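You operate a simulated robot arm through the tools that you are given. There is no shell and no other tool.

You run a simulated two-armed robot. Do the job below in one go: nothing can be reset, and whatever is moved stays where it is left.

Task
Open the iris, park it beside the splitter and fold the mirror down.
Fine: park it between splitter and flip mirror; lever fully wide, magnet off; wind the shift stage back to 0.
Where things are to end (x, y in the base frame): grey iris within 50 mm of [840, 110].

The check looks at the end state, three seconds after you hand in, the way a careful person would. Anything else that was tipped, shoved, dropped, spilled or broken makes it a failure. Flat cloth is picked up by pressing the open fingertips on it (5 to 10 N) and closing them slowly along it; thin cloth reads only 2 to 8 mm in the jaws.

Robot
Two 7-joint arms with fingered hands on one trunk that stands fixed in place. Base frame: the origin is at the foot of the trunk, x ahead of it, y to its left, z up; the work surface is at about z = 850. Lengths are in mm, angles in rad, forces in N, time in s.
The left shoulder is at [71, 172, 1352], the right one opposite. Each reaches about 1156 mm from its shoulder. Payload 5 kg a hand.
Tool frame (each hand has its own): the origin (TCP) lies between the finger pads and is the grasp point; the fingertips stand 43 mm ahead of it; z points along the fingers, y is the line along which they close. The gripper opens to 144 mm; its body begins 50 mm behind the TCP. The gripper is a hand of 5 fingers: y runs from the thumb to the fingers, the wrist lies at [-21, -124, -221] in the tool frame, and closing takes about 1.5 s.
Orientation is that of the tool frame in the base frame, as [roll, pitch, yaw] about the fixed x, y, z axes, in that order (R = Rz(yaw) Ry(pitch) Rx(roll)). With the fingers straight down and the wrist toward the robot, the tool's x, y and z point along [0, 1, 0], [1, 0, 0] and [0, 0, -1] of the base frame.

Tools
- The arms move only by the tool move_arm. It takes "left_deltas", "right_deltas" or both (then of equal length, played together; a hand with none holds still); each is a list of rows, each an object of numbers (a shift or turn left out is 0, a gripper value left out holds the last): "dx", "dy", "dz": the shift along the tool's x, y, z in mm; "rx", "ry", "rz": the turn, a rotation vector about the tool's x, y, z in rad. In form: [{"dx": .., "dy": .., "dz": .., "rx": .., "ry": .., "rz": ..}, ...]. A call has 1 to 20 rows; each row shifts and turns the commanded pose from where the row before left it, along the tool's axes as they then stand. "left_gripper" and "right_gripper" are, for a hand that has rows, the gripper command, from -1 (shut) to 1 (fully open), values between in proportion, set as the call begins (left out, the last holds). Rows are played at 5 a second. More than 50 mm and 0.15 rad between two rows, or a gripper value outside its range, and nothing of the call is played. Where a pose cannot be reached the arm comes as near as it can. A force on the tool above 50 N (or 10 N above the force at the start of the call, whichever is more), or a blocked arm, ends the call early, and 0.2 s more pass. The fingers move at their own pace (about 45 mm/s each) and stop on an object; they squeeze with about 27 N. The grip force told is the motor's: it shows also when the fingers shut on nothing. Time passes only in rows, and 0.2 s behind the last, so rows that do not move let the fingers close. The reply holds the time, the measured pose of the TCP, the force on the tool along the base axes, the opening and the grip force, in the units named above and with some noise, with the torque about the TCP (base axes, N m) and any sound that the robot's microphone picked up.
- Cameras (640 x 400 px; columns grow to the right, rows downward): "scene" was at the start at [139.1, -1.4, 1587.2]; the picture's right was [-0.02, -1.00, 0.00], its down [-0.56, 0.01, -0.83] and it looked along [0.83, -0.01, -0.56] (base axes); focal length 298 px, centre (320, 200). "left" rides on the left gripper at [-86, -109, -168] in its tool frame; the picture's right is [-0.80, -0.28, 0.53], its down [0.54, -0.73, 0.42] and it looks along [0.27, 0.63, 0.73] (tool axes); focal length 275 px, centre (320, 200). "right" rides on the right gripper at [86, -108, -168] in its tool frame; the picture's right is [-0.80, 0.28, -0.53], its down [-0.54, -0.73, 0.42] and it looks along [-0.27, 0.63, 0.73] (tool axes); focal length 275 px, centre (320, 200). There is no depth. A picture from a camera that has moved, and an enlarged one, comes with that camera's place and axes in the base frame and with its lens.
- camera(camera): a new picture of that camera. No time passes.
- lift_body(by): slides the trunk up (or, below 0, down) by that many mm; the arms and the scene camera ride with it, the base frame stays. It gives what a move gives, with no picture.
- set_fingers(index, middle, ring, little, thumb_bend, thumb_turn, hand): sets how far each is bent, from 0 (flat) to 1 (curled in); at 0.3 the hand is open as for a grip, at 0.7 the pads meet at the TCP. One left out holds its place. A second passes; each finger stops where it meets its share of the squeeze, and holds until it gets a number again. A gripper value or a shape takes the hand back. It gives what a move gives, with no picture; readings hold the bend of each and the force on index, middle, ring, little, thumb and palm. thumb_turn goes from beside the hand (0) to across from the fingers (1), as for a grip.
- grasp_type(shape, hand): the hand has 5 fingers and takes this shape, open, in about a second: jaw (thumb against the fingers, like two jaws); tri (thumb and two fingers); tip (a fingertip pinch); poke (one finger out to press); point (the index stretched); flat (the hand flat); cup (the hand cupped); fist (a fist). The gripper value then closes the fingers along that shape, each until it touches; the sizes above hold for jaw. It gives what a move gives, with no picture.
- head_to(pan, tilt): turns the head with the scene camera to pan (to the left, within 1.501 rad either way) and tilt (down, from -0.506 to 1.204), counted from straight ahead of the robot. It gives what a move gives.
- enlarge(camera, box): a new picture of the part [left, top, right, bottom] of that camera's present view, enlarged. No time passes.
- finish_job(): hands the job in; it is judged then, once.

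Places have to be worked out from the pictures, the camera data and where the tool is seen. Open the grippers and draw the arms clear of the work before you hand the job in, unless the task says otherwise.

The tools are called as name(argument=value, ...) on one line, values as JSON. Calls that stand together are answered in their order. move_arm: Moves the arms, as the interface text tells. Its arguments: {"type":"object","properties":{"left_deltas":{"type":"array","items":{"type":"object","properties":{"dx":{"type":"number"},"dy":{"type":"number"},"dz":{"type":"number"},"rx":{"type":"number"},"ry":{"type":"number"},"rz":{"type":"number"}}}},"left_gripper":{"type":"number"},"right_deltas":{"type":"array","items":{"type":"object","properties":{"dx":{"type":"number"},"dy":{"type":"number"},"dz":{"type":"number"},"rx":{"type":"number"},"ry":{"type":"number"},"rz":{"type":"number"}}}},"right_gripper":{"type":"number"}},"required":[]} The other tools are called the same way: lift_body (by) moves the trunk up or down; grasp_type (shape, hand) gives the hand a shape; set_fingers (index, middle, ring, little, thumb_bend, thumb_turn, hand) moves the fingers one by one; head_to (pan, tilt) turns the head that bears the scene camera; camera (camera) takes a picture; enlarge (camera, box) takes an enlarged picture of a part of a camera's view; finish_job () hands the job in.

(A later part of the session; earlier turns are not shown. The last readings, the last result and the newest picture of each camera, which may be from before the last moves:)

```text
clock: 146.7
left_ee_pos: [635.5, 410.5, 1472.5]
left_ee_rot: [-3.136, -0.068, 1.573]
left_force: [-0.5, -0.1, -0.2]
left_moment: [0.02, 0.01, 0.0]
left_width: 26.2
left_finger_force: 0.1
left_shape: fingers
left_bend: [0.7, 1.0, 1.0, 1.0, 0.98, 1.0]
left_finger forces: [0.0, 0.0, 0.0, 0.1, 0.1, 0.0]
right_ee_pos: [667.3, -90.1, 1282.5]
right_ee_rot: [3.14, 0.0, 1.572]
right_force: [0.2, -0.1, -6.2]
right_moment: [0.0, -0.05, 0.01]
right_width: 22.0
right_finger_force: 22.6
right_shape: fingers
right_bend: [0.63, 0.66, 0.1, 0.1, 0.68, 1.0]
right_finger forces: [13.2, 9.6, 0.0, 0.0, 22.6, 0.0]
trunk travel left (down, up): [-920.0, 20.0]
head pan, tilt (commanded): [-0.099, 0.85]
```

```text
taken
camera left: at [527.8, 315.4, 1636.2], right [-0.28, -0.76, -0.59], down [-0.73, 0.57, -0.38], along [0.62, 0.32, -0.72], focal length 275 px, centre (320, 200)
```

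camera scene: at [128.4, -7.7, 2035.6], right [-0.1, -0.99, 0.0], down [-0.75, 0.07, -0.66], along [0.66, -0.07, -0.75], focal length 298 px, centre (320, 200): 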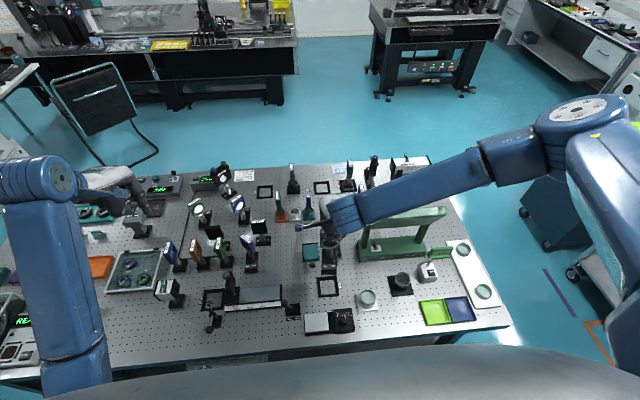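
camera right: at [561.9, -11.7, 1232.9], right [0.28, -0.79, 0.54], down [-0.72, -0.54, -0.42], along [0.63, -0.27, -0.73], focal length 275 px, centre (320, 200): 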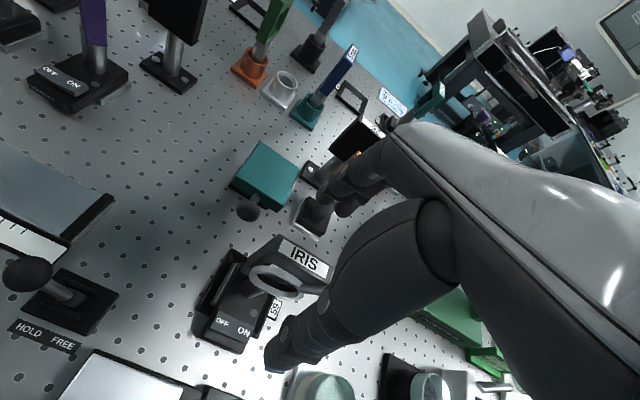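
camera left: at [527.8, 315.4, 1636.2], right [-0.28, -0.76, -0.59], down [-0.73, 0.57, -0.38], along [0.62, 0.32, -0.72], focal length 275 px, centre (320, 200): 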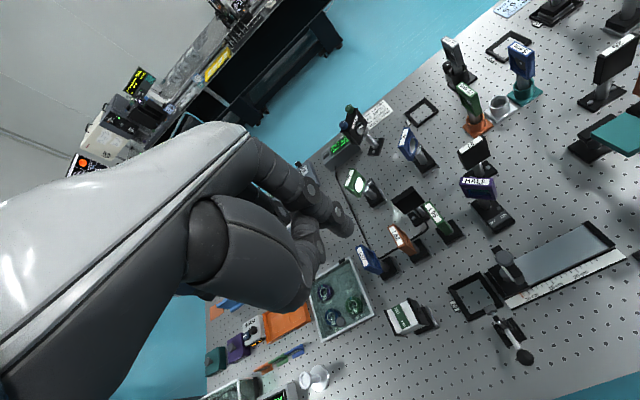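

The iris hangs steadily. I carry it over to above (840, 112).

move_arm(right_deltas=[{"dx": 16.8, "dy": 14.4}, {"dx": 16.8, "dy": 14.4}, {"dx": 16.8, "dy": 14.4}, {"dx": 16.8, "dy": 14.4}, {"dx": 16.8, "dy": 14.4}, {"dx": 16.8, "dy": 14.4}, {"dx": 16.8, "dy": 14.4}, {"dx": 16.8, "dy": 14.4}, {"dx": 16.8, "dy": 14.4}, {"dx": 16.8, "dy": 14.4}, {"dx": 16.8, "dy": 14.4}, {"dx": 16.8, "dy": 14.4}, {"dx": 0}])

camera(camera="scene")

camera(camera="left")

camera(camera="right")

```text
clock: 149.5
left_ee_pos: [636.0, 411.8, 1472.2]
left_ee_rot: [-3.134, -0.067, 1.574]
left_force: [0.1, -0.8, 0.4]
left_moment: [-0.01, 0.0, -0.02]
left_width: 26.2
left_finger_force: 0.0
left_shape: fingers
left_bend: [0.7, 1.0, 1.0, 1.0, 0.98, 1.0]
left_finger forces: [0.1, 0.1, 0.0, 0.0, 0.0, 0.0]
right_ee_pos: [840.3, 111.3, 1279.7]
right_ee_rot: [-3.141, 0.002, 1.573]
right_force: [-0.2, 0.4, -5.1]
right_moment: [0.06, -0.07, 0.01]
right_width: 21.7
right_finger_force: 22.7
right_shape: fingers
right_bend: [0.63, 0.66, 0.1, 0.1, 0.68, 1.0]
right_finger forces: [13.2, 9.3, 0.0, 0.1, 22.6, 0.0]
trunk travel left (down, up): [-920.0, 20.0]
head pan, tilt (commanded): [-0.099, 0.85]
```

```text
taken
camera scene: at [129.5, -6.9, 2035.5], right [-0.1, -0.99, 0.0], down [-0.75, 0.07, -0.66], along [0.66, -0.07, -0.75], focal length 298 px, centre (320, 200)
```

scene: 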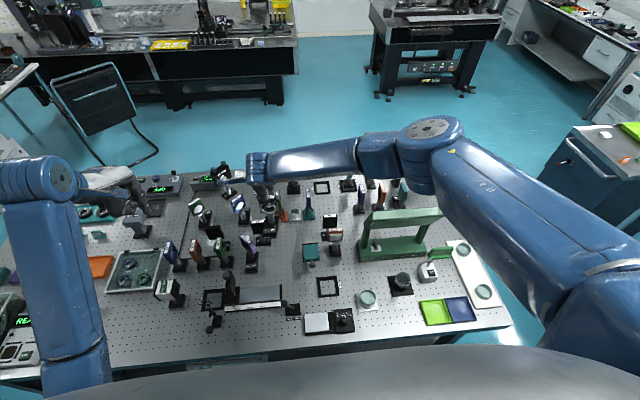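

```text
taken
camera left: at [528.6, 315.8, 1635.8], right [-0.28, -0.76, -0.59], down [-0.73, 0.57, -0.38], along [0.62, 0.32, -0.72], focal length 275 px, centre (320, 200)
```

left: 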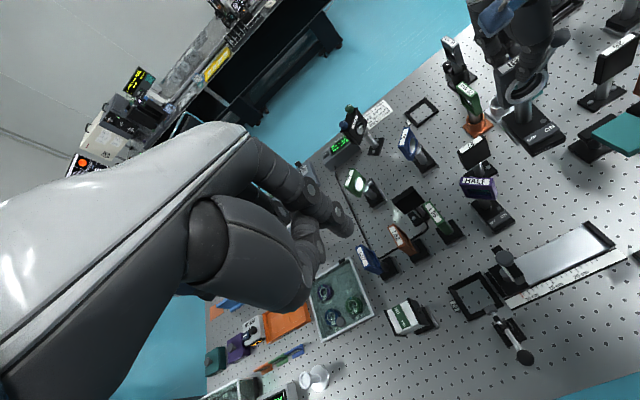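

```text
taken
camera right: at [733.2, 196.0, 1446.1], right [0.29, -0.79, 0.54], down [-0.72, -0.55, -0.42], along [0.63, -0.27, -0.73], focal length 275 px, centre (320, 200)
```

right: 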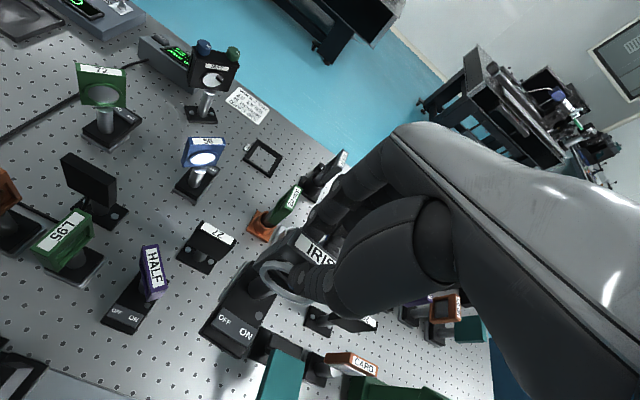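

The iris is above the target. I lower it using the trunk by 190 mm, which keeps the arm well within reach.

lift_body(by=-190)

camera(camera="scene")

enlarge(camera="left", box=[440, 40, 640, 240])

camera(camera="right")

```text
clock: 151.6
left_ee_pos: [635.4, 411.5, 1282.2]
left_ee_rot: [-3.134, -0.068, 1.574]
left_force: [-0.8, 0.5, 1.4]
left_moment: [-0.01, -0.01, 0.0]
left_width: 26.3
left_finger_force: 0.1
left_shape: fingers
left_bend: [0.7, 1.0, 1.0, 1.0, 0.98, 1.0]
left_finger forces: [0.0, 0.0, 0.1, 0.1, 0.1, 0.0]
right_ee_pos: [841.0, 109.4, 1090.4]
right_ee_rot: [-3.141, 0.001, 1.571]
right_force: [0.5, -0.4, -6.2]
right_moment: [0.01, -0.04, -0.01]
right_width: 22.0
right_finger_force: 22.8
right_shape: fingers
right_bend: [0.63, 0.66, 0.1, 0.1, 0.68, 1.0]
right_finger forces: [13.1, 9.6, 0.1, 0.0, 22.7, 0.0]
trunk travel left (down, up): [-730.0, 210.0]
head pan, tilt (commanded): [-0.099, 0.85]
```

```text
taken
camera scene: at [129.1, -7.3, 1845.6], right [-0.1, -0.99, 0.0], down [-0.75, 0.07, -0.66], along [0.66, -0.07, -0.75], focal length 298 px, centre (320, 200)
```

scene: 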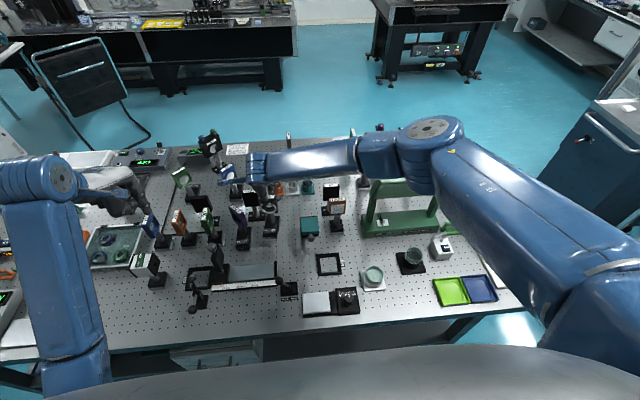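

```text
2.00 times, centred on (540, 140) of left
camera zoom: at [528.3, 315.5, 1446.1], right [-0.28, -0.76, -0.59], down [-0.73, 0.57, -0.38], along [0.62, 0.32, -0.72], focal length 551 px, centre (-120, 320)
```

zoom: 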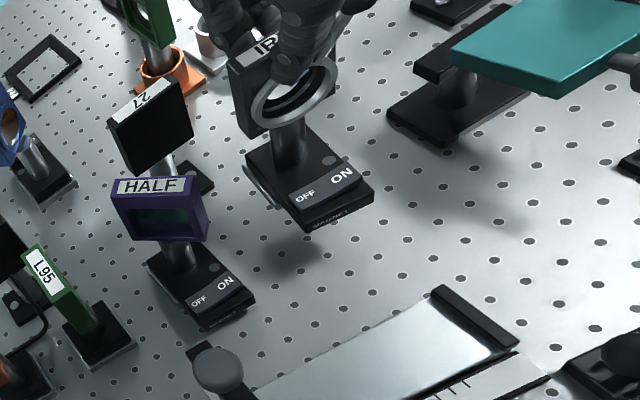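

```text
taken
camera right: at [732.9, 195.6, 1256.5], right [0.29, -0.79, 0.54], down [-0.72, -0.55, -0.42], along [0.63, -0.27, -0.73], focal length 275 px, centre (320, 200)
```

right: 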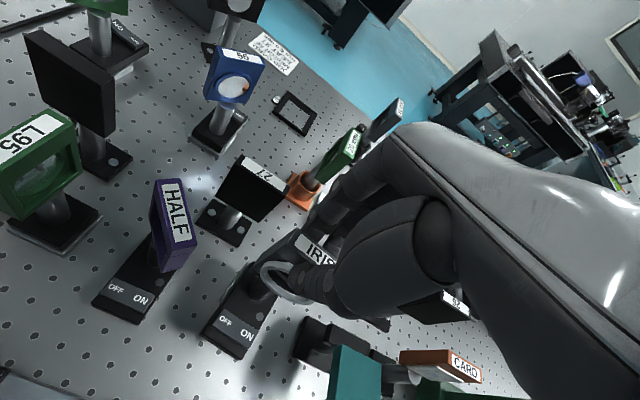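

It hangs between the splitter (HALF) and the folded flip mirror with clear space below. I lower it to just above the table.

move_arm(right_deltas=[{"dz": 10}, {"dz": 10}, {"dz": 10}, {"dz": 8}, {"dz": 0}])

enlarge(camera="left", box=[480, 60, 600, 180])

enlarge(camera="right", box=[180, 190, 380, 390])

```text
clock: 152.8
left_ee_pos: [636.3, 411.9, 1282.1]
left_ee_rot: [-3.136, -0.067, 1.574]
left_force: [0.2, 0.0, -0.2]
left_moment: [0.0, 0.02, 0.03]
left_width: 26.5
left_finger_force: 0.1
left_shape: fingers
left_bend: [0.7, 1.0, 1.0, 1.0, 0.98, 1.0]
left_finger forces: [0.1, 0.1, 0.0, 0.1, 0.1, 0.0]
right_ee_pos: [842.3, 110.1, 1051.4]
right_ee_rot: [3.141, 0.001, 1.572]
right_force: [0.6, -0.4, -5.4]
right_moment: [0.04, -0.05, -0.03]
right_width: 21.8
right_finger_force: 22.2
right_shape: fingers
right_bend: [0.63, 0.66, 0.1, 0.1, 0.68, 1.0]
right_finger forces: [13.1, 9.6, 0.0, 0.0, 22.6, 0.1]
trunk travel left (down, up): [-730.0, 210.0]
head pan, tilt (commanded): [-0.099, 0.85]
```

```text
3.33 times, centred on (540, 120) of left
camera zoom: at [528.5, 315.6, 1445.9], right [-0.28, -0.76, -0.59], down [-0.73, 0.57, -0.38], along [0.62, 0.32, -0.72], focal length 918 px, centre (-413, 467)
```

zoom: 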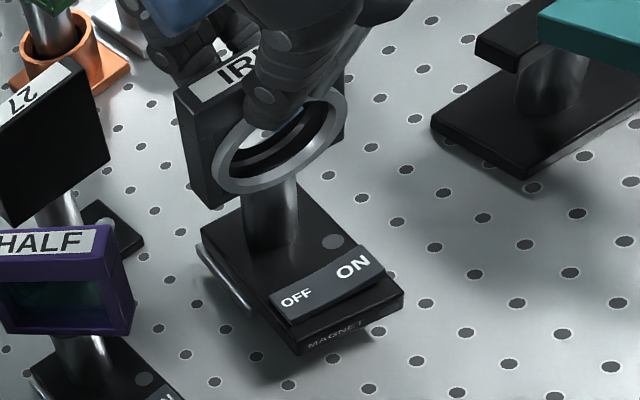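

```text
2.00 times, centred on (280, 290) of right
camera zoom: at [733.6, 195.5, 1217.9], right [0.29, -0.79, 0.54], down [-0.72, -0.55, -0.42], along [0.63, -0.27, -0.73], focal length 551 px, centre (400, 20)
```

zoom: 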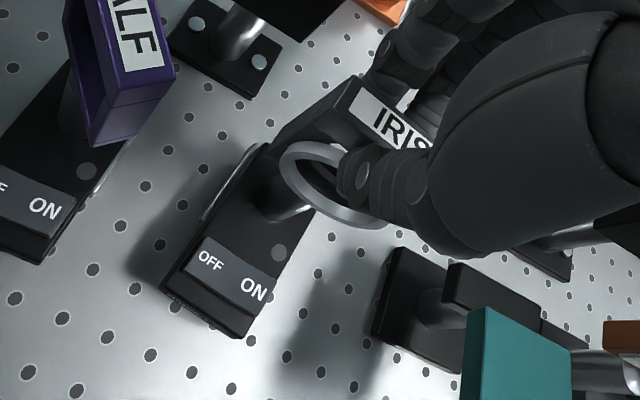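

It's only a few millimetres above the table. I lower in 2 mm steps until the weight comes off.

move_arm(right_deltas=[{"dz": 3}, {"dz": 2}, {"dz": 2}, {"dz": 0}])

```text
clock: 153.8
left_ee_pos: [635.5, 411.0, 1281.1]
left_ee_rot: [-3.135, -0.069, 1.574]
left_force: [-0.6, -0.5, -0.3]
left_moment: [0.0, -0.03, -0.01]
left_width: 26.1
left_finger_force: 0.0
left_shape: fingers
left_bend: [0.7, 1.0, 1.0, 1.0, 0.98, 1.0]
left_finger forces: [0.0, 0.0, 0.0, 0.0, 0.0, 0.0]
right_ee_pos: [840.7, 109.4, 1044.2]
right_ee_rot: [3.142, 0.003, 1.573]
right_force: [-0.5, 0.3, -5.6]
right_moment: [0.05, -0.04, 0.01]
right_width: 21.9
right_finger_force: 23.0
right_shape: fingers
right_bend: [0.63, 0.66, 0.1, 0.1, 0.68, 1.0]
right_finger forces: [13.1, 9.7, 0.0, 0.0, 22.7, 0.0]
trunk travel left (down, up): [-730.0, 210.0]
head pan, tilt (commanded): [-0.099, 0.85]
```

Still hanging (−5.6 N). I continue.

move_arm(right_deltas=[{"dz": 1.5}, {"dz": 1.5}, {"dz": 0}])

enlarge(camera="left", box=[490, 100, 570, 180])

```text
clock: 154.6
left_ee_pos: [635.9, 411.0, 1282.0]
left_ee_rot: [-3.134, -0.068, 1.572]
left_force: [-0.1, -0.1, 0.0]
left_moment: [-0.04, 0.0, 0.0]
left_width: 25.9
left_finger_force: 0.1
left_shape: fingers
left_bend: [0.7, 1.0, 1.0, 1.0, 0.98, 1.0]
left_finger forces: [0.0, 0.0, 0.0, 0.1, 0.0, 0.0]
right_ee_pos: [840.4, 111.1, 1042.0]
right_ee_rot: [-3.141, 0.001, 1.573]
right_force: [0.2, -1.3, -3.7]
right_moment: [0.02, -0.03, -0.02]
right_width: 22.0
right_finger_force: 22.7
right_shape: fingers
right_bend: [0.63, 0.66, 0.1, 0.1, 0.68, 1.0]
right_finger forces: [13.1, 9.7, 0.0, 0.1, 23.0, 0.0]
trunk travel left (down, up): [-730.0, 210.0]
head pan, tilt (commanded): [-0.099, 0.85]
```

```text
5.00 times, centred on (530, 140) of left
camera zoom: at [528.1, 315.4, 1446.1], right [-0.28, -0.76, -0.59], down [-0.73, 0.57, -0.38], along [0.62, 0.32, -0.72], focal length 1376 px, centre (-730, 500)
```

zoom: 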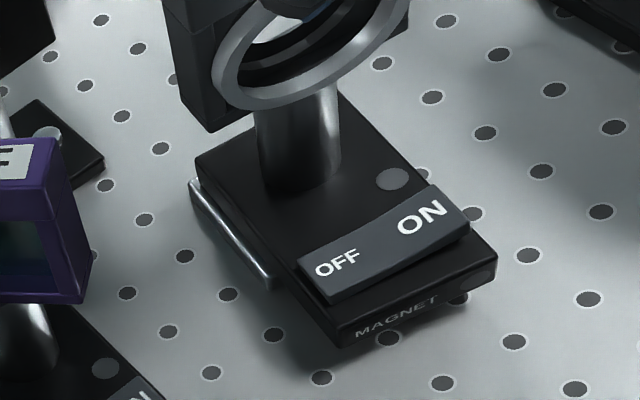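

The weight is starting to come off. One or two millimetres more.

move_arm(right_deltas=[{"dz": 1}, {"dz": 0.7}, {"dz": 0}])

```text
clock: 155.4
left_ee_pos: [635.6, 410.4, 1282.3]
left_ee_rot: [-3.136, -0.068, 1.572]
left_force: [0.0, 0.7, -0.7]
left_moment: [-0.01, 0.02, -0.04]
left_width: 26.2
left_finger_force: 0.0
left_shape: fingers
left_bend: [0.7, 1.0, 1.0, 1.0, 0.98, 1.0]
left_finger forces: [0.0, 0.0, 0.1, 0.0, 0.0, 0.0]
right_ee_pos: [839.9, 110.9, 1040.5]
right_ee_rot: [3.14, 0.0, 1.571]
right_force: [-0.6, -1.2, 3.6]
right_moment: [0.01, -0.04, -0.02]
right_width: 22.0
right_finger_force: 24.1
right_shape: fingers
right_bend: [0.63, 0.66, 0.1, 0.1, 0.68, 1.0]
right_finger forces: [13.5, 10.4, 0.1, 0.1, 24.2, 0.0]
trunk travel left (down, up): [-730.0, 210.0]
head pan, tilt (commanded): [-0.099, 0.85]
```

It stands on the table (+3.6 N). I open the fingers gently, thumb and fingers together.

move_arm(right_deltas=[{"dz": -0.7}, {"dz": 0}])

set_fingers(hand="right", index=0.5, middle=0.5, thumb_bend=0.5)

enlarge(camera="left", box=[480, 40, 600, 180])

enlarge(camera="right", box=[180, 190, 380, 390])

```text
clock: 156.0
left_ee_pos: [634.5, 410.9, 1282.2]
left_ee_rot: [-3.137, -0.068, 1.573]
left_force: [-0.2, -0.5, 0.7]
left_moment: [-0.03, 0.0, 0.0]
left_width: 26.3
left_finger_force: 0.0
left_shape: fingers
left_bend: [0.7, 1.0, 1.0, 1.0, 0.98, 1.0]
left_finger forces: [0.0, 0.0, 0.0, 0.0, 0.1, 0.0]
right_ee_pos: [839.5, 112.2, 1040.9]
right_ee_rot: [-3.141, 0.002, 1.573]
right_force: [0.5, -2.1, 1.1]
right_moment: [0.0, -0.07, -0.02]
right_width: 21.7
right_finger_force: 24.5
right_shape: fingers
right_bend: [0.63, 0.66, 0.1, 0.1, 0.68, 1.0]
right_finger forces: [13.9, 10.6, 0.1, 0.1, 23.5, 0.1]
trunk travel left (down, up): [-730.0, 210.0]
head pan, tilt (commanded): [-0.099, 0.85]
```

```text
clock: 157.0
left_ee_pos: [635.1, 411.6, 1281.7]
left_ee_rot: [-3.136, -0.067, 1.573]
left_force: [-0.4, 0.8, 0.0]
left_moment: [0.02, 0.03, -0.02]
left_width: 26.2
left_finger_force: 0.0
left_shape: fingers
left_bend: [0.7, 1.0, 1.0, 1.0, 0.98, 1.0]
left_finger forces: [0.0, 0.0, 0.0, 0.1, 0.0, 0.0]
right_ee_pos: [840.1, 111.3, 1040.8]
right_ee_rot: [3.141, 0.002, 1.573]
right_force: [-0.4, -0.6, 0.0]
right_moment: [0.0, -0.02, 0.0]
right_width: 77.8
right_finger_force: 0.0
right_shape: fingers
right_bend: [0.5, 0.5, 0.1, 0.1, 0.5, 1.0]
right_finger forces: [0.0, 0.0, 0.1, 0.0, 0.0, 0.0]
trunk travel left (down, up): [-730.0, 210.0]
head pan, tilt (commanded): [-0.099, 0.85]
```

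```text
2.86 times, centred on (540, 110) of left
camera zoom: at [527.8, 315.5, 1446.1], right [-0.28, -0.76, -0.59], down [-0.73, 0.57, -0.38], along [0.62, 0.32, -0.72], focal length 786 px, centre (-309, 457)
```

zoom: 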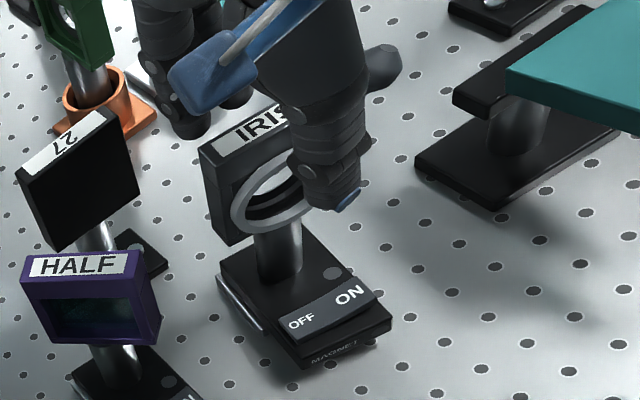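

```text
2.00 times, centred on (280, 290) of right
camera zoom: at [731.8, 196.6, 1207.8], right [0.29, -0.79, 0.54], down [-0.72, -0.55, -0.42], along [0.63, -0.27, -0.73], focal length 551 px, centre (400, 20)
```

zoom: 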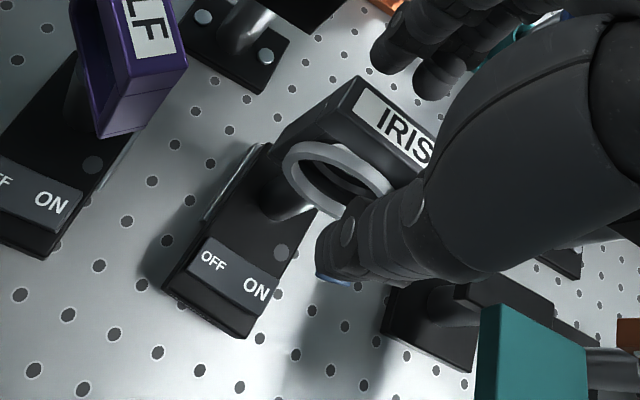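

Released; the iris stands upright with its magnet LED dark. I raise the right hand straight up.

move_arm(right_deltas=[{"dz": -10}, {"dz": -20}, {"dz": -30}, {"dz": -30}, {"dz": -30}, {"dz": -30}, {"dz": -30}, {"dz": -20}, {"dz": 0}])

enlarge(camera="left", box=[440, 20, 640, 220])

enlarge(camera="right", box=[160, 160, 360, 360])

```text
clock: 159.0
left_ee_pos: [634.3, 411.8, 1282.3]
left_ee_rot: [-3.137, -0.067, 1.575]
left_force: [0.1, 0.5, 0.0]
left_moment: [0.01, 0.0, 0.02]
left_width: 26.0
left_finger_force: 0.1
left_shape: fingers
left_bend: [0.7, 1.0, 1.0, 1.0, 0.98, 1.0]
left_finger forces: [0.0, 0.1, 0.0, 0.0, 0.1, 0.0]
right_ee_pos: [840.8, 112.6, 1239.8]
right_ee_rot: [3.141, 0.002, 1.572]
right_force: [0.2, 0.5, -0.1]
right_moment: [-0.01, -0.02, 0.02]
right_width: 77.8
right_finger_force: 0.0
right_shape: fingers
right_bend: [0.5, 0.5, 0.1, 0.1, 0.5, 1.0]
right_finger forces: [0.0, 0.1, 0.0, 0.1, 0.1, 0.0]
trunk travel left (down, up): [-730.0, 210.0]
head pan, tilt (commanded): [-0.099, 0.85]
```

```text
2.00 times, centred on (540, 120) of left
camera zoom: at [528.0, 315.4, 1446.1], right [-0.28, -0.76, -0.59], down [-0.73, 0.57, -0.38], along [0.62, 0.32, -0.72], focal length 551 px, centre (-120, 360)
```

zoom: 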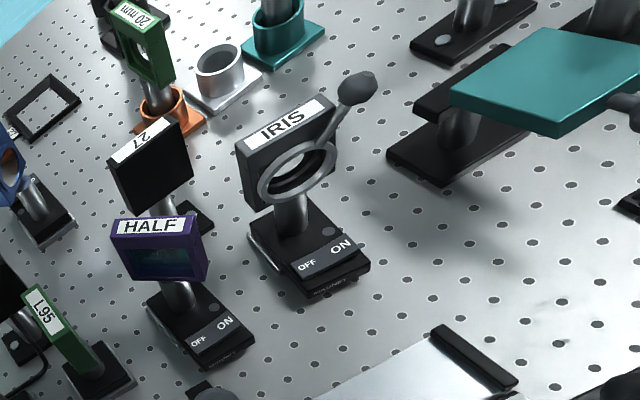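

```text
2.00 times, centred on (260, 260) of right
camera zoom: at [732.7, 197.9, 1407.0], right [0.29, -0.79, 0.54], down [-0.72, -0.55, -0.42], along [0.63, -0.27, -0.73], focal length 551 px, centre (440, 80)
```

zoom: 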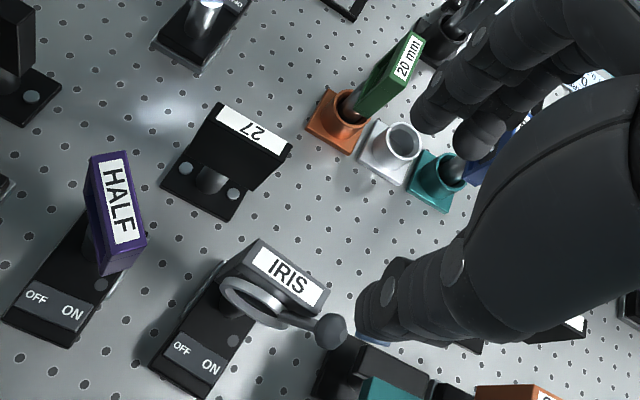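

The iris is parked between HALF and the flip mirror. I examine the aperture and lever once more, and the stage and other items.

enlarge(camera="left", box=[555, 60, 635, 140])

enlarge(camera="left", box=[555, 40, 605, 90])

camera(camera="scene")

```text
5.00 times, centred on (595, 100) of left
camera zoom: at [528.0, 315.4, 1446.1], right [-0.28, -0.76, -0.59], down [-0.73, 0.57, -0.38], along [0.62, 0.32, -0.72], focal length 1376 px, centre (-1055, 700)
```

zoom: 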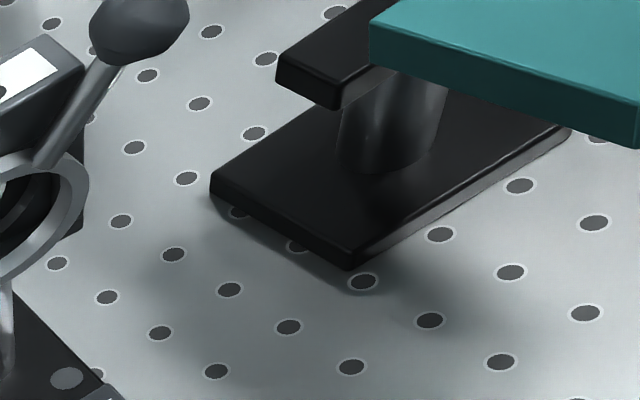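

```text
8.00 times, centred on (580, 65) of left
camera zoom: at [528.0, 315.4, 1446.1], right [-0.28, -0.76, -0.59], down [-0.73, 0.57, -0.38], along [0.62, 0.32, -0.72], focal length 2202 px, centre (-1760, 1280)
```

zoom: 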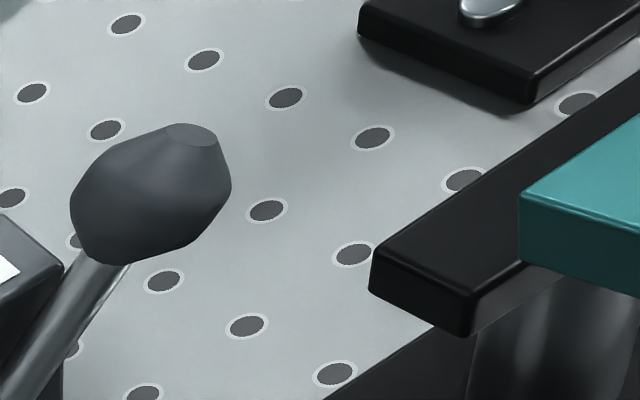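

```text
taken
camera scene: at [128.7, -7.5, 1845.5], right [-0.1, -0.99, 0.0], down [-0.75, 0.07, -0.66], along [0.66, -0.07, -0.75], focal length 298 px, centre (320, 200)
```

scene: 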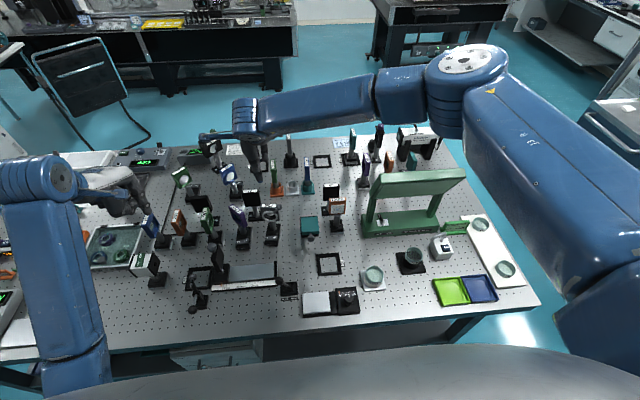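

I zoom properly on the iris and on the flip mirror.

enlarge(camera="left", box=[500, 75, 560, 135])

enlarge(camera="scene", box=[250, 195, 350, 275])

enlarge(camera="scene", box=[300, 280, 380, 320])

```text
6.67 times, centred on (530, 105) of left
camera zoom: at [528.0, 315.4, 1446.1], right [-0.28, -0.76, -0.59], down [-0.73, 0.57, -0.38], along [0.62, 0.32, -0.72], focal length 1835 px, centre (-1080, 833)
```

zoom: 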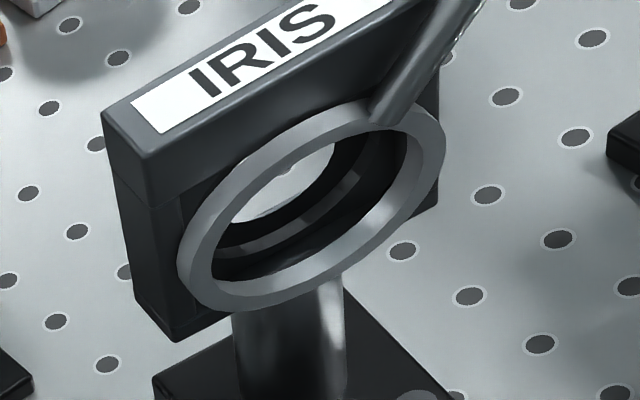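

```text
5.00 times, centred on (300, 235) of scene
camera zoom: at [128.7, -7.5, 1845.5], right [-0.1, -0.99, 0.0], down [-0.75, 0.07, -0.66], along [0.66, -0.07, -0.75], focal length 1487 px, centre (420, 25)
```

zoom: 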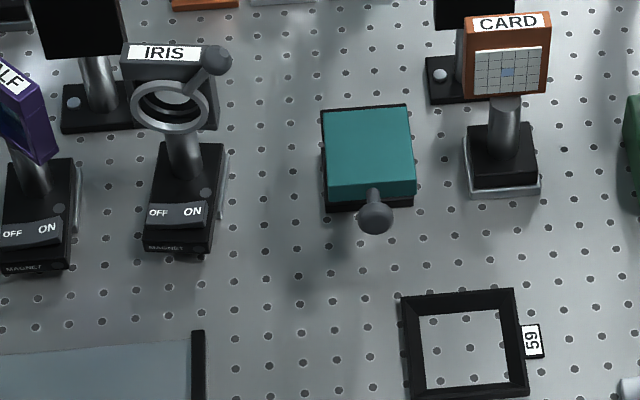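

```text
8.00 times, centred on (340, 300) of scene
camera zoom: at [128.7, -7.5, 1845.5], right [-0.1, -0.99, 0.0], down [-0.75, 0.07, -0.66], along [0.66, -0.07, -0.75], focal length 2380 px, centre (160, -600)
```

zoom: 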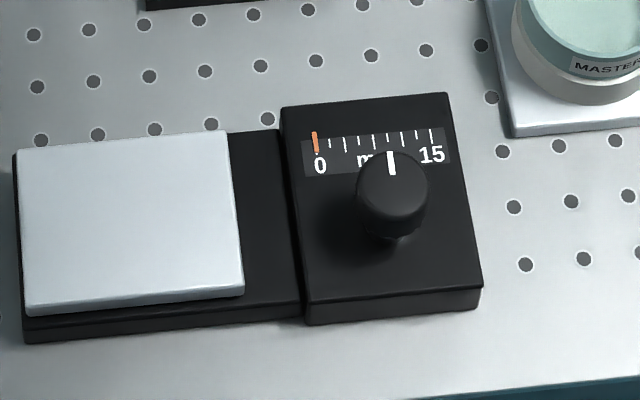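

Everything looks right: iris parked with its magnet off, mirror flat, stage at 0. I now open both hands to the jaw shape and draw the arms up and clear.

grasp_type(hand="right", shape="jaw")

grasp_type(hand="left", shape="jaw")

move_arm(right_deltas=[{"dz": -30}, {"dz": -30}, {"dz": -30}, {"dx": -30, "dy": -8, "dz": -5}, {"dx": -35, "dy": -10}, {"dx": -35, "dy": -10}, {"dx": -35, "dy": -10}, {"dx": -35, "dy": -10}, {"dx": -35, "dy": -10}, {"dx": -35, "dy": -10}, {"dx": -35, "dy": -10}, {"dx": -35, "dy": -10}, {"dx": -35, "dy": -10}, {"dx": -35, "dy": -10}, {"dx": -35, "dy": -10}, {"dx": 0}], right_gripper=1.0, left_deltas=[{"dz": -20}, {"dz": -20}, {"dz": -20}, {"dz": -20}, {"dz": -20}, {"dx": 0}, {"dx": 0}, {"dx": 0}, {"dx": 0}, {"dx": 0}, {"dx": 0}, {"dx": 0}, {"dx": 0}, {"dx": 0}, {"dx": 0}, {"dx": 0}], left_gripper=1.0)

camera(camera="scene")

```text
clock: 159.9
left_ee_pos: [636.3, 412.0, 1282.8]
left_ee_rot: [-3.136, -0.067, 1.575]
left_force: [-0.3, -0.2, -0.7]
left_moment: [-0.01, -0.03, -0.02]
left_width: 26.0
left_finger_force: 0.0
left_shape: fingers
left_bend: [0.7, 1.0, 1.0, 1.0, 0.98, 1.0]
left_finger forces: [0.0, 0.0, 0.0, 0.1, 0.0, 0.0]
right_ee_pos: [840.6, 112.4, 1239.5]
right_ee_rot: [-3.141, 0.002, 1.575]
right_force: [-0.7, 0.2, 0.1]
right_moment: [-0.01, 0.0, -0.03]
right_width: 143.5
right_finger_force: 0.0
right_shape: jaw
right_bend: [0.3, 0.3, 0.3, 0.3, 0.3, 0.98]
right_finger forces: [0.1, 0.0, 0.0, 0.1, 0.0, 0.0]
trunk travel left (down, up): [-730.0, 210.0]
head pan, tilt (commanded): [-0.099, 0.85]
```

```text
clock: 160.8
left_ee_pos: [634.8, 411.5, 1281.8]
left_ee_rot: [-3.137, -0.066, 1.574]
left_force: [0.4, 0.7, 0.5]
left_moment: [-0.01, 0.01, 0.01]
left_width: 143.6
left_finger_force: 0.1
left_shape: jaw
left_bend: [0.3, 0.3, 0.3, 0.3, 0.3, 0.98]
left_finger forces: [0.0, 0.0, 0.0, 0.1, 0.1, 0.0]
right_ee_pos: [840.5, 112.2, 1240.1]
right_ee_rot: [-3.141, 0.001, 1.575]
right_force: [0.0, -0.3, 0.5]
right_moment: [0.0, 0.02, -0.03]
right_width: 143.8
right_finger_force: 0.2
right_shape: jaw
right_bend: [0.3, 0.3, 0.3, 0.3, 0.3, 0.98]
right_finger forces: [0.0, 0.0, 0.0, 0.0, 0.1, 0.0]
trunk travel left (down, up): [-730.0, 210.0]
head pan, tilt (commanded): [-0.099, 0.85]
```

```text
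clock: 164.2
left_ee_pos: [635.9, 406.5, 1382.9]
left_ee_rot: [-3.136, -0.068, 1.573]
left_force: [0.7, -0.1, 0.1]
left_moment: [-0.03, -0.01, 0.0]
left_width: 143.6
left_finger_force: 0.1
left_shape: jaw
left_bend: [0.3, 0.3, 0.3, 0.3, 0.3, 0.98]
left_finger forces: [0.0, 0.1, 0.0, 0.1, 0.1, 0.1]
right_ee_pos: [724.3, -303.5, 1335.0]
right_ee_rot: [3.14, 0.0, 1.573]
right_force: [0.0, -0.3, 0.5]
right_moment: [-0.01, -0.01, 0.01]
right_width: 143.6
right_finger_force: 0.0
right_shape: jaw
right_bend: [0.3, 0.3, 0.3, 0.3, 0.3, 0.98]
right_finger forces: [0.1, 0.1, 0.0, 0.0, 0.0, 0.0]
trunk travel left (down, up): [-730.0, 210.0]
head pan, tilt (commanded): [-0.099, 0.85]
```

```text
taken
camera scene: at [128.5, -7.1, 1845.6], right [-0.1, -0.99, 0.0], down [-0.75, 0.07, -0.66], along [0.66, -0.07, -0.75], focal length 298 px, centre (320, 200)
```

scene: 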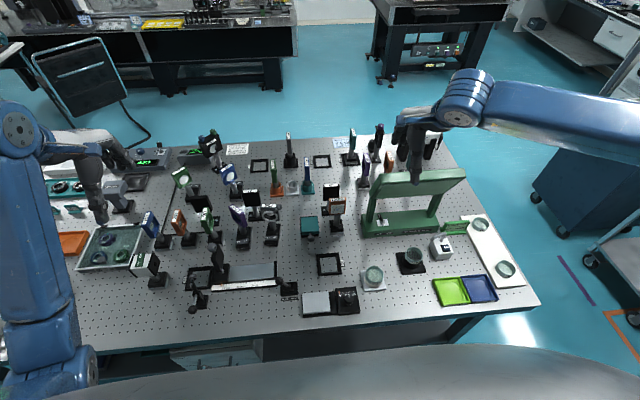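

Both arms are clear. I make a final check of the iris, mirror and surroundings.

enlarge(camera="scene", box=[225, 180, 345, 280])

enlarge(camera="scene", box=[255, 195, 290, 250])

enlarge(camera="scene", box=[170, 235, 390, 325])

enlarge(camera="right", box=[0, 40, 200, 240])

```text
4.00 times, centred on (285, 230) of scene
camera zoom: at [128.5, -7.1, 1845.6], right [-0.1, -0.99, 0.0], down [-0.75, 0.07, -0.66], along [0.66, -0.07, -0.75], focal length 1190 px, centre (460, 80)
```

zoom: 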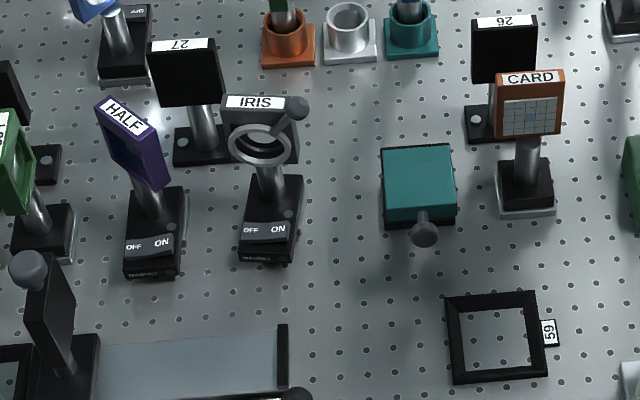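

```text
7.27 times, centred on (272, 222) of scene
camera zoom: at [128.5, -7.1, 1845.6], right [-0.1, -0.99, 0.0], down [-0.75, 0.07, -0.66], along [0.66, -0.07, -0.75], focal length 2163 px, centre (666, 36)
```

zoom: 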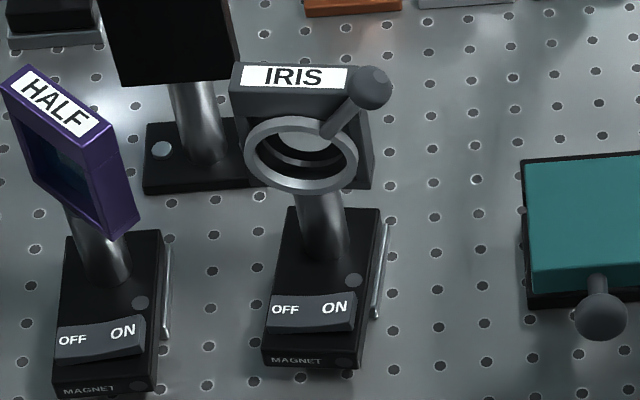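

```text
2.91 times, centred on (280, 280) of scene
camera zoom: at [128.5, -7.1, 1845.6], right [-0.1, -0.99, 0.0], down [-0.75, 0.07, -0.66], along [0.66, -0.07, -0.75], focal length 865 px, centre (436, -33)
```

zoom: 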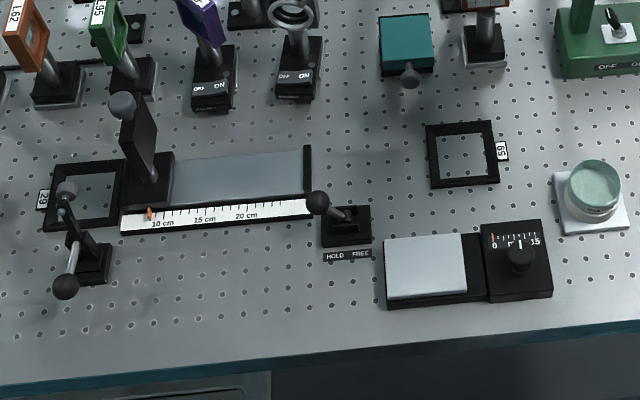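

```text
2.00 times, centred on (100, 140) of right
camera zoom: at [617.2, -218.3, 1501.6], right [0.29, -0.79, 0.54], down [-0.72, -0.55, -0.42], along [0.63, -0.27, -0.73], focal length 551 px, centre (760, 320)
```

zoom: 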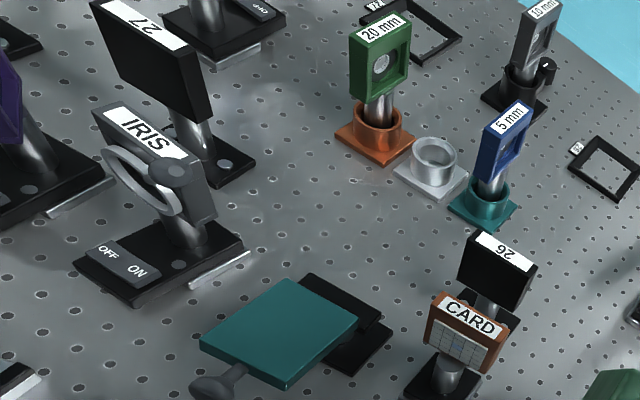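

All is in place. To be sure the lever is really at its fully open end, I'll press lightly down on the ball with the right index; straight-down pressure can't tip the iris. I shape the hand and go over there.

grasp_type(hand="right", shape="poke")

set_fingers(hand="right", middle=1.0, ring=1.0, little=1.0)

move_arm(right_deltas=[{"dx": 35, "dy": 8.5}, {"dx": 35, "dy": 8.5}, {"dx": 35, "dy": 8.5}, {"dx": 35, "dy": 8.5}, {"dx": 35, "dy": 8.5}, {"dx": 35, "dy": 8.5}, {"dx": 35, "dy": 8.5}, {"dx": 35, "dy": 8.5}, {"dx": 35, "dy": 8.5}, {"dx": 35, "dy": 8.5}, {"dz": 35}, {"dz": 35}, {"dz": 35}, {"dz": 35}, {"dz": 35}, {"dz": 20}, {"dz": 0}])

enlarge(camera="right", box=[200, 160, 360, 320])

enlarge(camera="scene", box=[250, 180, 310, 240])

camera(camera="left")

```text
clock: 165.1
left_ee_pos: [634.7, 405.1, 1382.8]
left_ee_rot: [-3.135, -0.068, 1.572]
left_force: [0.4, 0.5, -0.1]
left_moment: [-0.02, 0.01, 0.0]
left_width: 143.8
left_finger_force: 0.1
left_shape: jaw
left_bend: [0.3, 0.3, 0.3, 0.3, 0.3, 0.98]
left_finger forces: [0.0, 0.1, 0.0, 0.1, 0.1, 0.0]
right_ee_pos: [726.0, -302.8, 1334.8]
right_ee_rot: [3.141, 0.002, 1.572]
right_force: [0.0, 0.3, 0.1]
right_moment: [0.0, 0.0, -0.01]
right_width: 0.1
right_finger_force: 0.0
right_shape: poke
right_bend: [0.7, 0.7, 0.99, 0.99, 1.0, 1.0]
right_finger forces: [0.0, 0.0, 0.0, 0.1, 0.1, 0.0]
trunk travel left (down, up): [-730.0, 210.0]
head pan, tilt (commanded): [-0.099, 0.85]
```

```text
clock: 166.1
left_ee_pos: [634.3, 405.5, 1382.1]
left_ee_rot: [-3.137, -0.069, 1.575]
left_force: [0.2, 0.5, -0.5]
left_moment: [0.04, -0.03, -0.03]
left_width: 143.6
left_finger_force: 0.1
left_shape: jaw
left_bend: [0.3, 0.3, 0.3, 0.3, 0.3, 0.98]
left_finger forces: [0.0, 0.0, 0.0, 0.0, 0.0, 0.0]
right_ee_pos: [724.8, -303.3, 1335.0]
right_ee_rot: [3.142, 0.002, 1.572]
right_force: [-1.2, 0.9, -0.2]
right_moment: [0.01, 0.0, -0.01]
right_width: 48.4
right_finger_force: 0.0
right_shape: fingers
right_bend: [0.7, 1.0, 1.0, 1.0, 1.0, 1.0]
right_finger forces: [0.1, 0.0, 0.0, 0.1, 0.0, 0.1]
trunk travel left (down, up): [-730.0, 210.0]
head pan, tilt (commanded): [-0.099, 0.85]
```

```text
clock: 169.7
left_ee_pos: [635.9, 405.1, 1382.3]
left_ee_rot: [-3.137, -0.069, 1.574]
left_force: [-0.7, 0.6, -0.1]
left_moment: [0.0, 0.01, 0.02]
left_width: 143.9
left_finger_force: 0.0
left_shape: jaw
left_bend: [0.3, 0.3, 0.3, 0.3, 0.3, 0.98]
left_finger forces: [0.1, 0.0, 0.0, 0.1, 0.1, 0.0]
right_ee_pos: [805.9, 46.2, 1140.9]
right_ee_rot: [3.139, 0.001, 1.573]
right_force: [0.1, 0.9, -0.7]
right_moment: [-0.03, 0.0, 0.0]
right_width: 48.8
right_finger_force: 0.1
right_shape: fingers
right_bend: [0.7, 1.0, 1.0, 1.0, 1.0, 1.0]
right_finger forces: [0.0, 0.0, 0.0, 0.0, 0.0, 0.0]
trunk travel left (down, up): [-730.0, 210.0]
head pan, tilt (commanded): [-0.099, 0.85]
```

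```text
2.50 times, centred on (280, 240) of right
camera zoom: at [697.6, 132.0, 1307.6], right [0.29, -0.79, 0.54], down [-0.72, -0.55, -0.42], along [0.63, -0.27, -0.73], focal length 688 px, centre (420, 100)
```

zoom: 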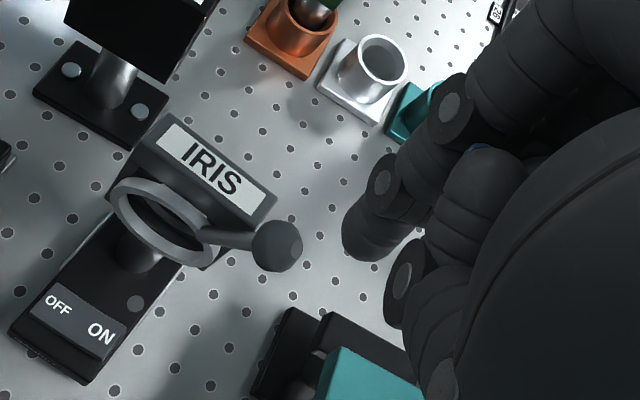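

```text
6.67 times, centred on (280, 210) of scene
camera zoom: at [128.1, -7.0, 1845.6], right [-0.1, -0.99, 0.0], down [-0.75, 0.07, -0.66], along [0.66, -0.07, -0.75], focal length 1983 px, centre (587, 133)
```

zoom: 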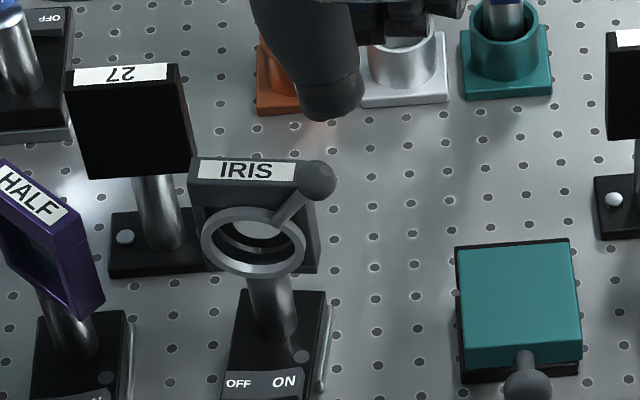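

```text
taken
camera left: at [527.4, 309.2, 1546.5], right [-0.28, -0.76, -0.59], down [-0.73, 0.57, -0.38], along [0.62, 0.32, -0.72], focal length 275 px, centre (320, 200)
```

left: 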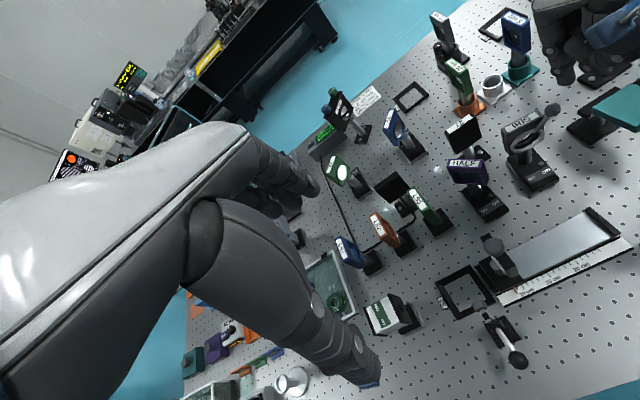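

The index tip is at (806, 55, 1098) and the lever ball at about (825, 69, 1025). I shift over the ball and lower to ~10 mm above it.

move_arm(right_deltas=[{"dx": 7.3, "dy": 9.8}, {"dx": 7.3, "dy": 9.8}, {"dz": 25}, {"dz": 20}, {"dz": 5}, {"dz": 0}])

enlarge(camera="right", box=[200, 160, 360, 320])

enlarge(camera="scene", box=[250, 180, 310, 240])

enlarge(camera="left", box=[480, 60, 600, 180])

```text
clock: 171.1
left_ee_pos: [635.0, 405.1, 1383.2]
left_ee_rot: [-3.137, -0.067, 1.574]
left_force: [0.1, -0.2, -0.3]
left_moment: [0.0, -0.03, -0.01]
left_width: 143.8
left_finger_force: 0.3
left_shape: jaw
left_bend: [0.3, 0.3, 0.3, 0.3, 0.3, 0.98]
left_finger forces: [0.1, 0.0, 0.1, 0.1, 0.0, 0.1]
right_ee_pos: [825.1, 59.6, 1092.8]
right_ee_rot: [-3.141, 0.003, 1.573]
right_force: [0.8, 0.4, 0.0]
right_moment: [-0.01, 0.01, -0.01]
right_width: 48.9
right_finger_force: 0.0
right_shape: fingers
right_bend: [0.7, 1.0, 1.0, 1.0, 1.0, 1.0]
right_finger forces: [0.0, 0.0, 0.1, 0.0, 0.0, 0.0]
trunk travel left (down, up): [-730.0, 210.0]
head pan, tilt (commanded): [-0.099, 0.85]
```

```text
2.50 times, centred on (280, 240) of right
camera zoom: at [717.2, 144.8, 1258.8], right [0.29, -0.79, 0.54], down [-0.72, -0.55, -0.42], along [0.63, -0.27, -0.73], focal length 688 px, centre (420, 100)
```

zoom: 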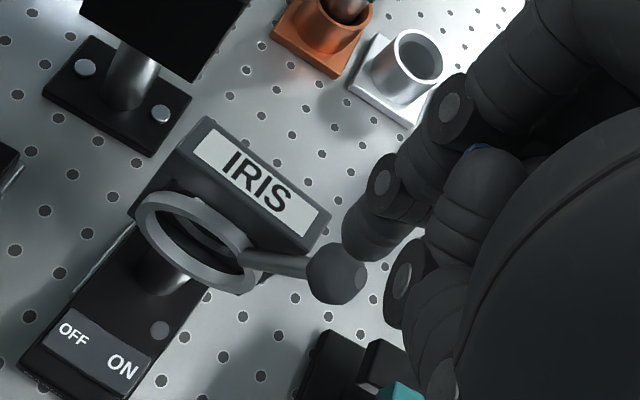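

```text
6.67 times, centred on (280, 210) of scene
camera zoom: at [128.1, -7.5, 1845.6], right [-0.1, -0.99, 0.0], down [-0.75, 0.07, -0.66], along [0.66, -0.07, -0.75], focal length 1983 px, centre (587, 133)
```

zoom: 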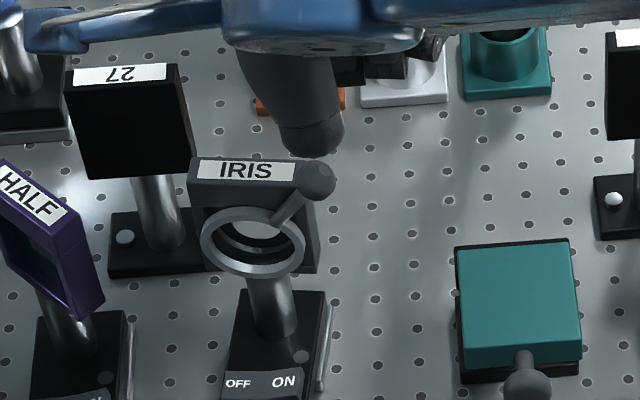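

```text
3.33 times, centred on (540, 120) of left
camera zoom: at [527.3, 308.8, 1546.6], right [-0.28, -0.76, -0.59], down [-0.73, 0.57, -0.38], along [0.62, 0.32, -0.72], focal length 918 px, centre (-413, 467)
```

zoom: 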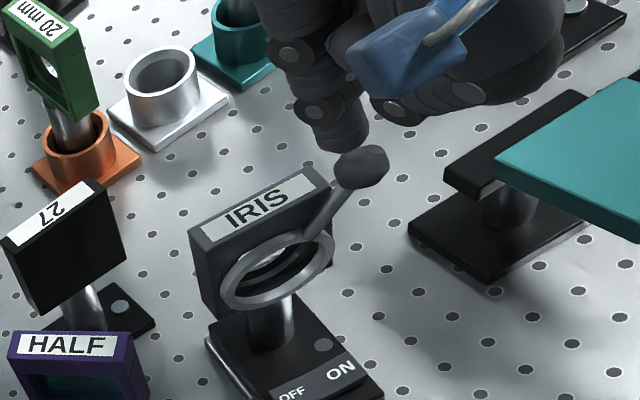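

Fingertip (825, 69, 1050) is right above the ball (824, 66, 1025). I lower gently until a light contact.

move_arm(right_deltas=[{"dz": 5}, {"dz": 4}, {"dz": 2}, {"dz": 0}])

move_arm(right_deltas=[{"dz": 1}, {"dz": 1}, {"dz": 0}])

```text
clock: 172.1
left_ee_pos: [636.0, 403.9, 1383.1]
left_ee_rot: [-3.139, -0.068, 1.574]
left_force: [-0.2, 0.9, 0.1]
left_moment: [0.03, -0.02, 0.0]
left_width: 144.0
left_finger_force: 0.0
left_shape: jaw
left_bend: [0.3, 0.3, 0.3, 0.3, 0.3, 0.98]
left_finger forces: [0.0, 0.0, 0.1, 0.1, 0.0, 0.1]
right_ee_pos: [826.1, 60.5, 1082.5]
right_ee_rot: [3.14, 0.001, 1.572]
right_force: [0.9, 0.1, 6.8]
right_moment: [0.06, -0.01, -0.01]
right_width: 48.3
right_finger_force: 3.4
right_shape: fingers
right_bend: [0.7, 1.0, 1.0, 1.0, 1.0, 1.0]
right_finger forces: [6.2, 0.0, 0.0, 0.0, 0.1, 0.1]
trunk travel left (down, up): [-730.0, 210.0]
head pan, tilt (commanded): [-0.099, 0.85]
```

```text
clock: 172.9
left_ee_pos: [634.5, 404.8, 1383.6]
left_ee_rot: [-3.135, -0.07, 1.574]
left_force: [0.6, -0.1, -0.7]
left_moment: [-0.02, -0.02, 0.01]
left_width: 143.9
left_finger_force: 0.0
left_shape: jaw
left_bend: [0.3, 0.3, 0.3, 0.3, 0.3, 0.98]
left_finger forces: [0.1, 0.0, 0.0, 0.0, 0.0, 0.0]
right_ee_pos: [826.3, 60.1, 1079.1]
right_ee_rot: [3.138, 0.002, 1.572]
right_force: [1.4, -0.5, 13.1]
right_moment: [0.14, 0.05, -0.01]
right_width: 46.9
right_finger_force: 6.3
right_shape: fingers
right_bend: [0.7, 1.0, 1.0, 1.0, 1.0, 1.0]
right_finger forces: [11.8, 0.1, 0.0, 0.1, 0.1, 0.0]
trunk travel left (down, up): [-730.0, 210.0]
head pan, tilt (commanded): [-0.099, 0.85]
```

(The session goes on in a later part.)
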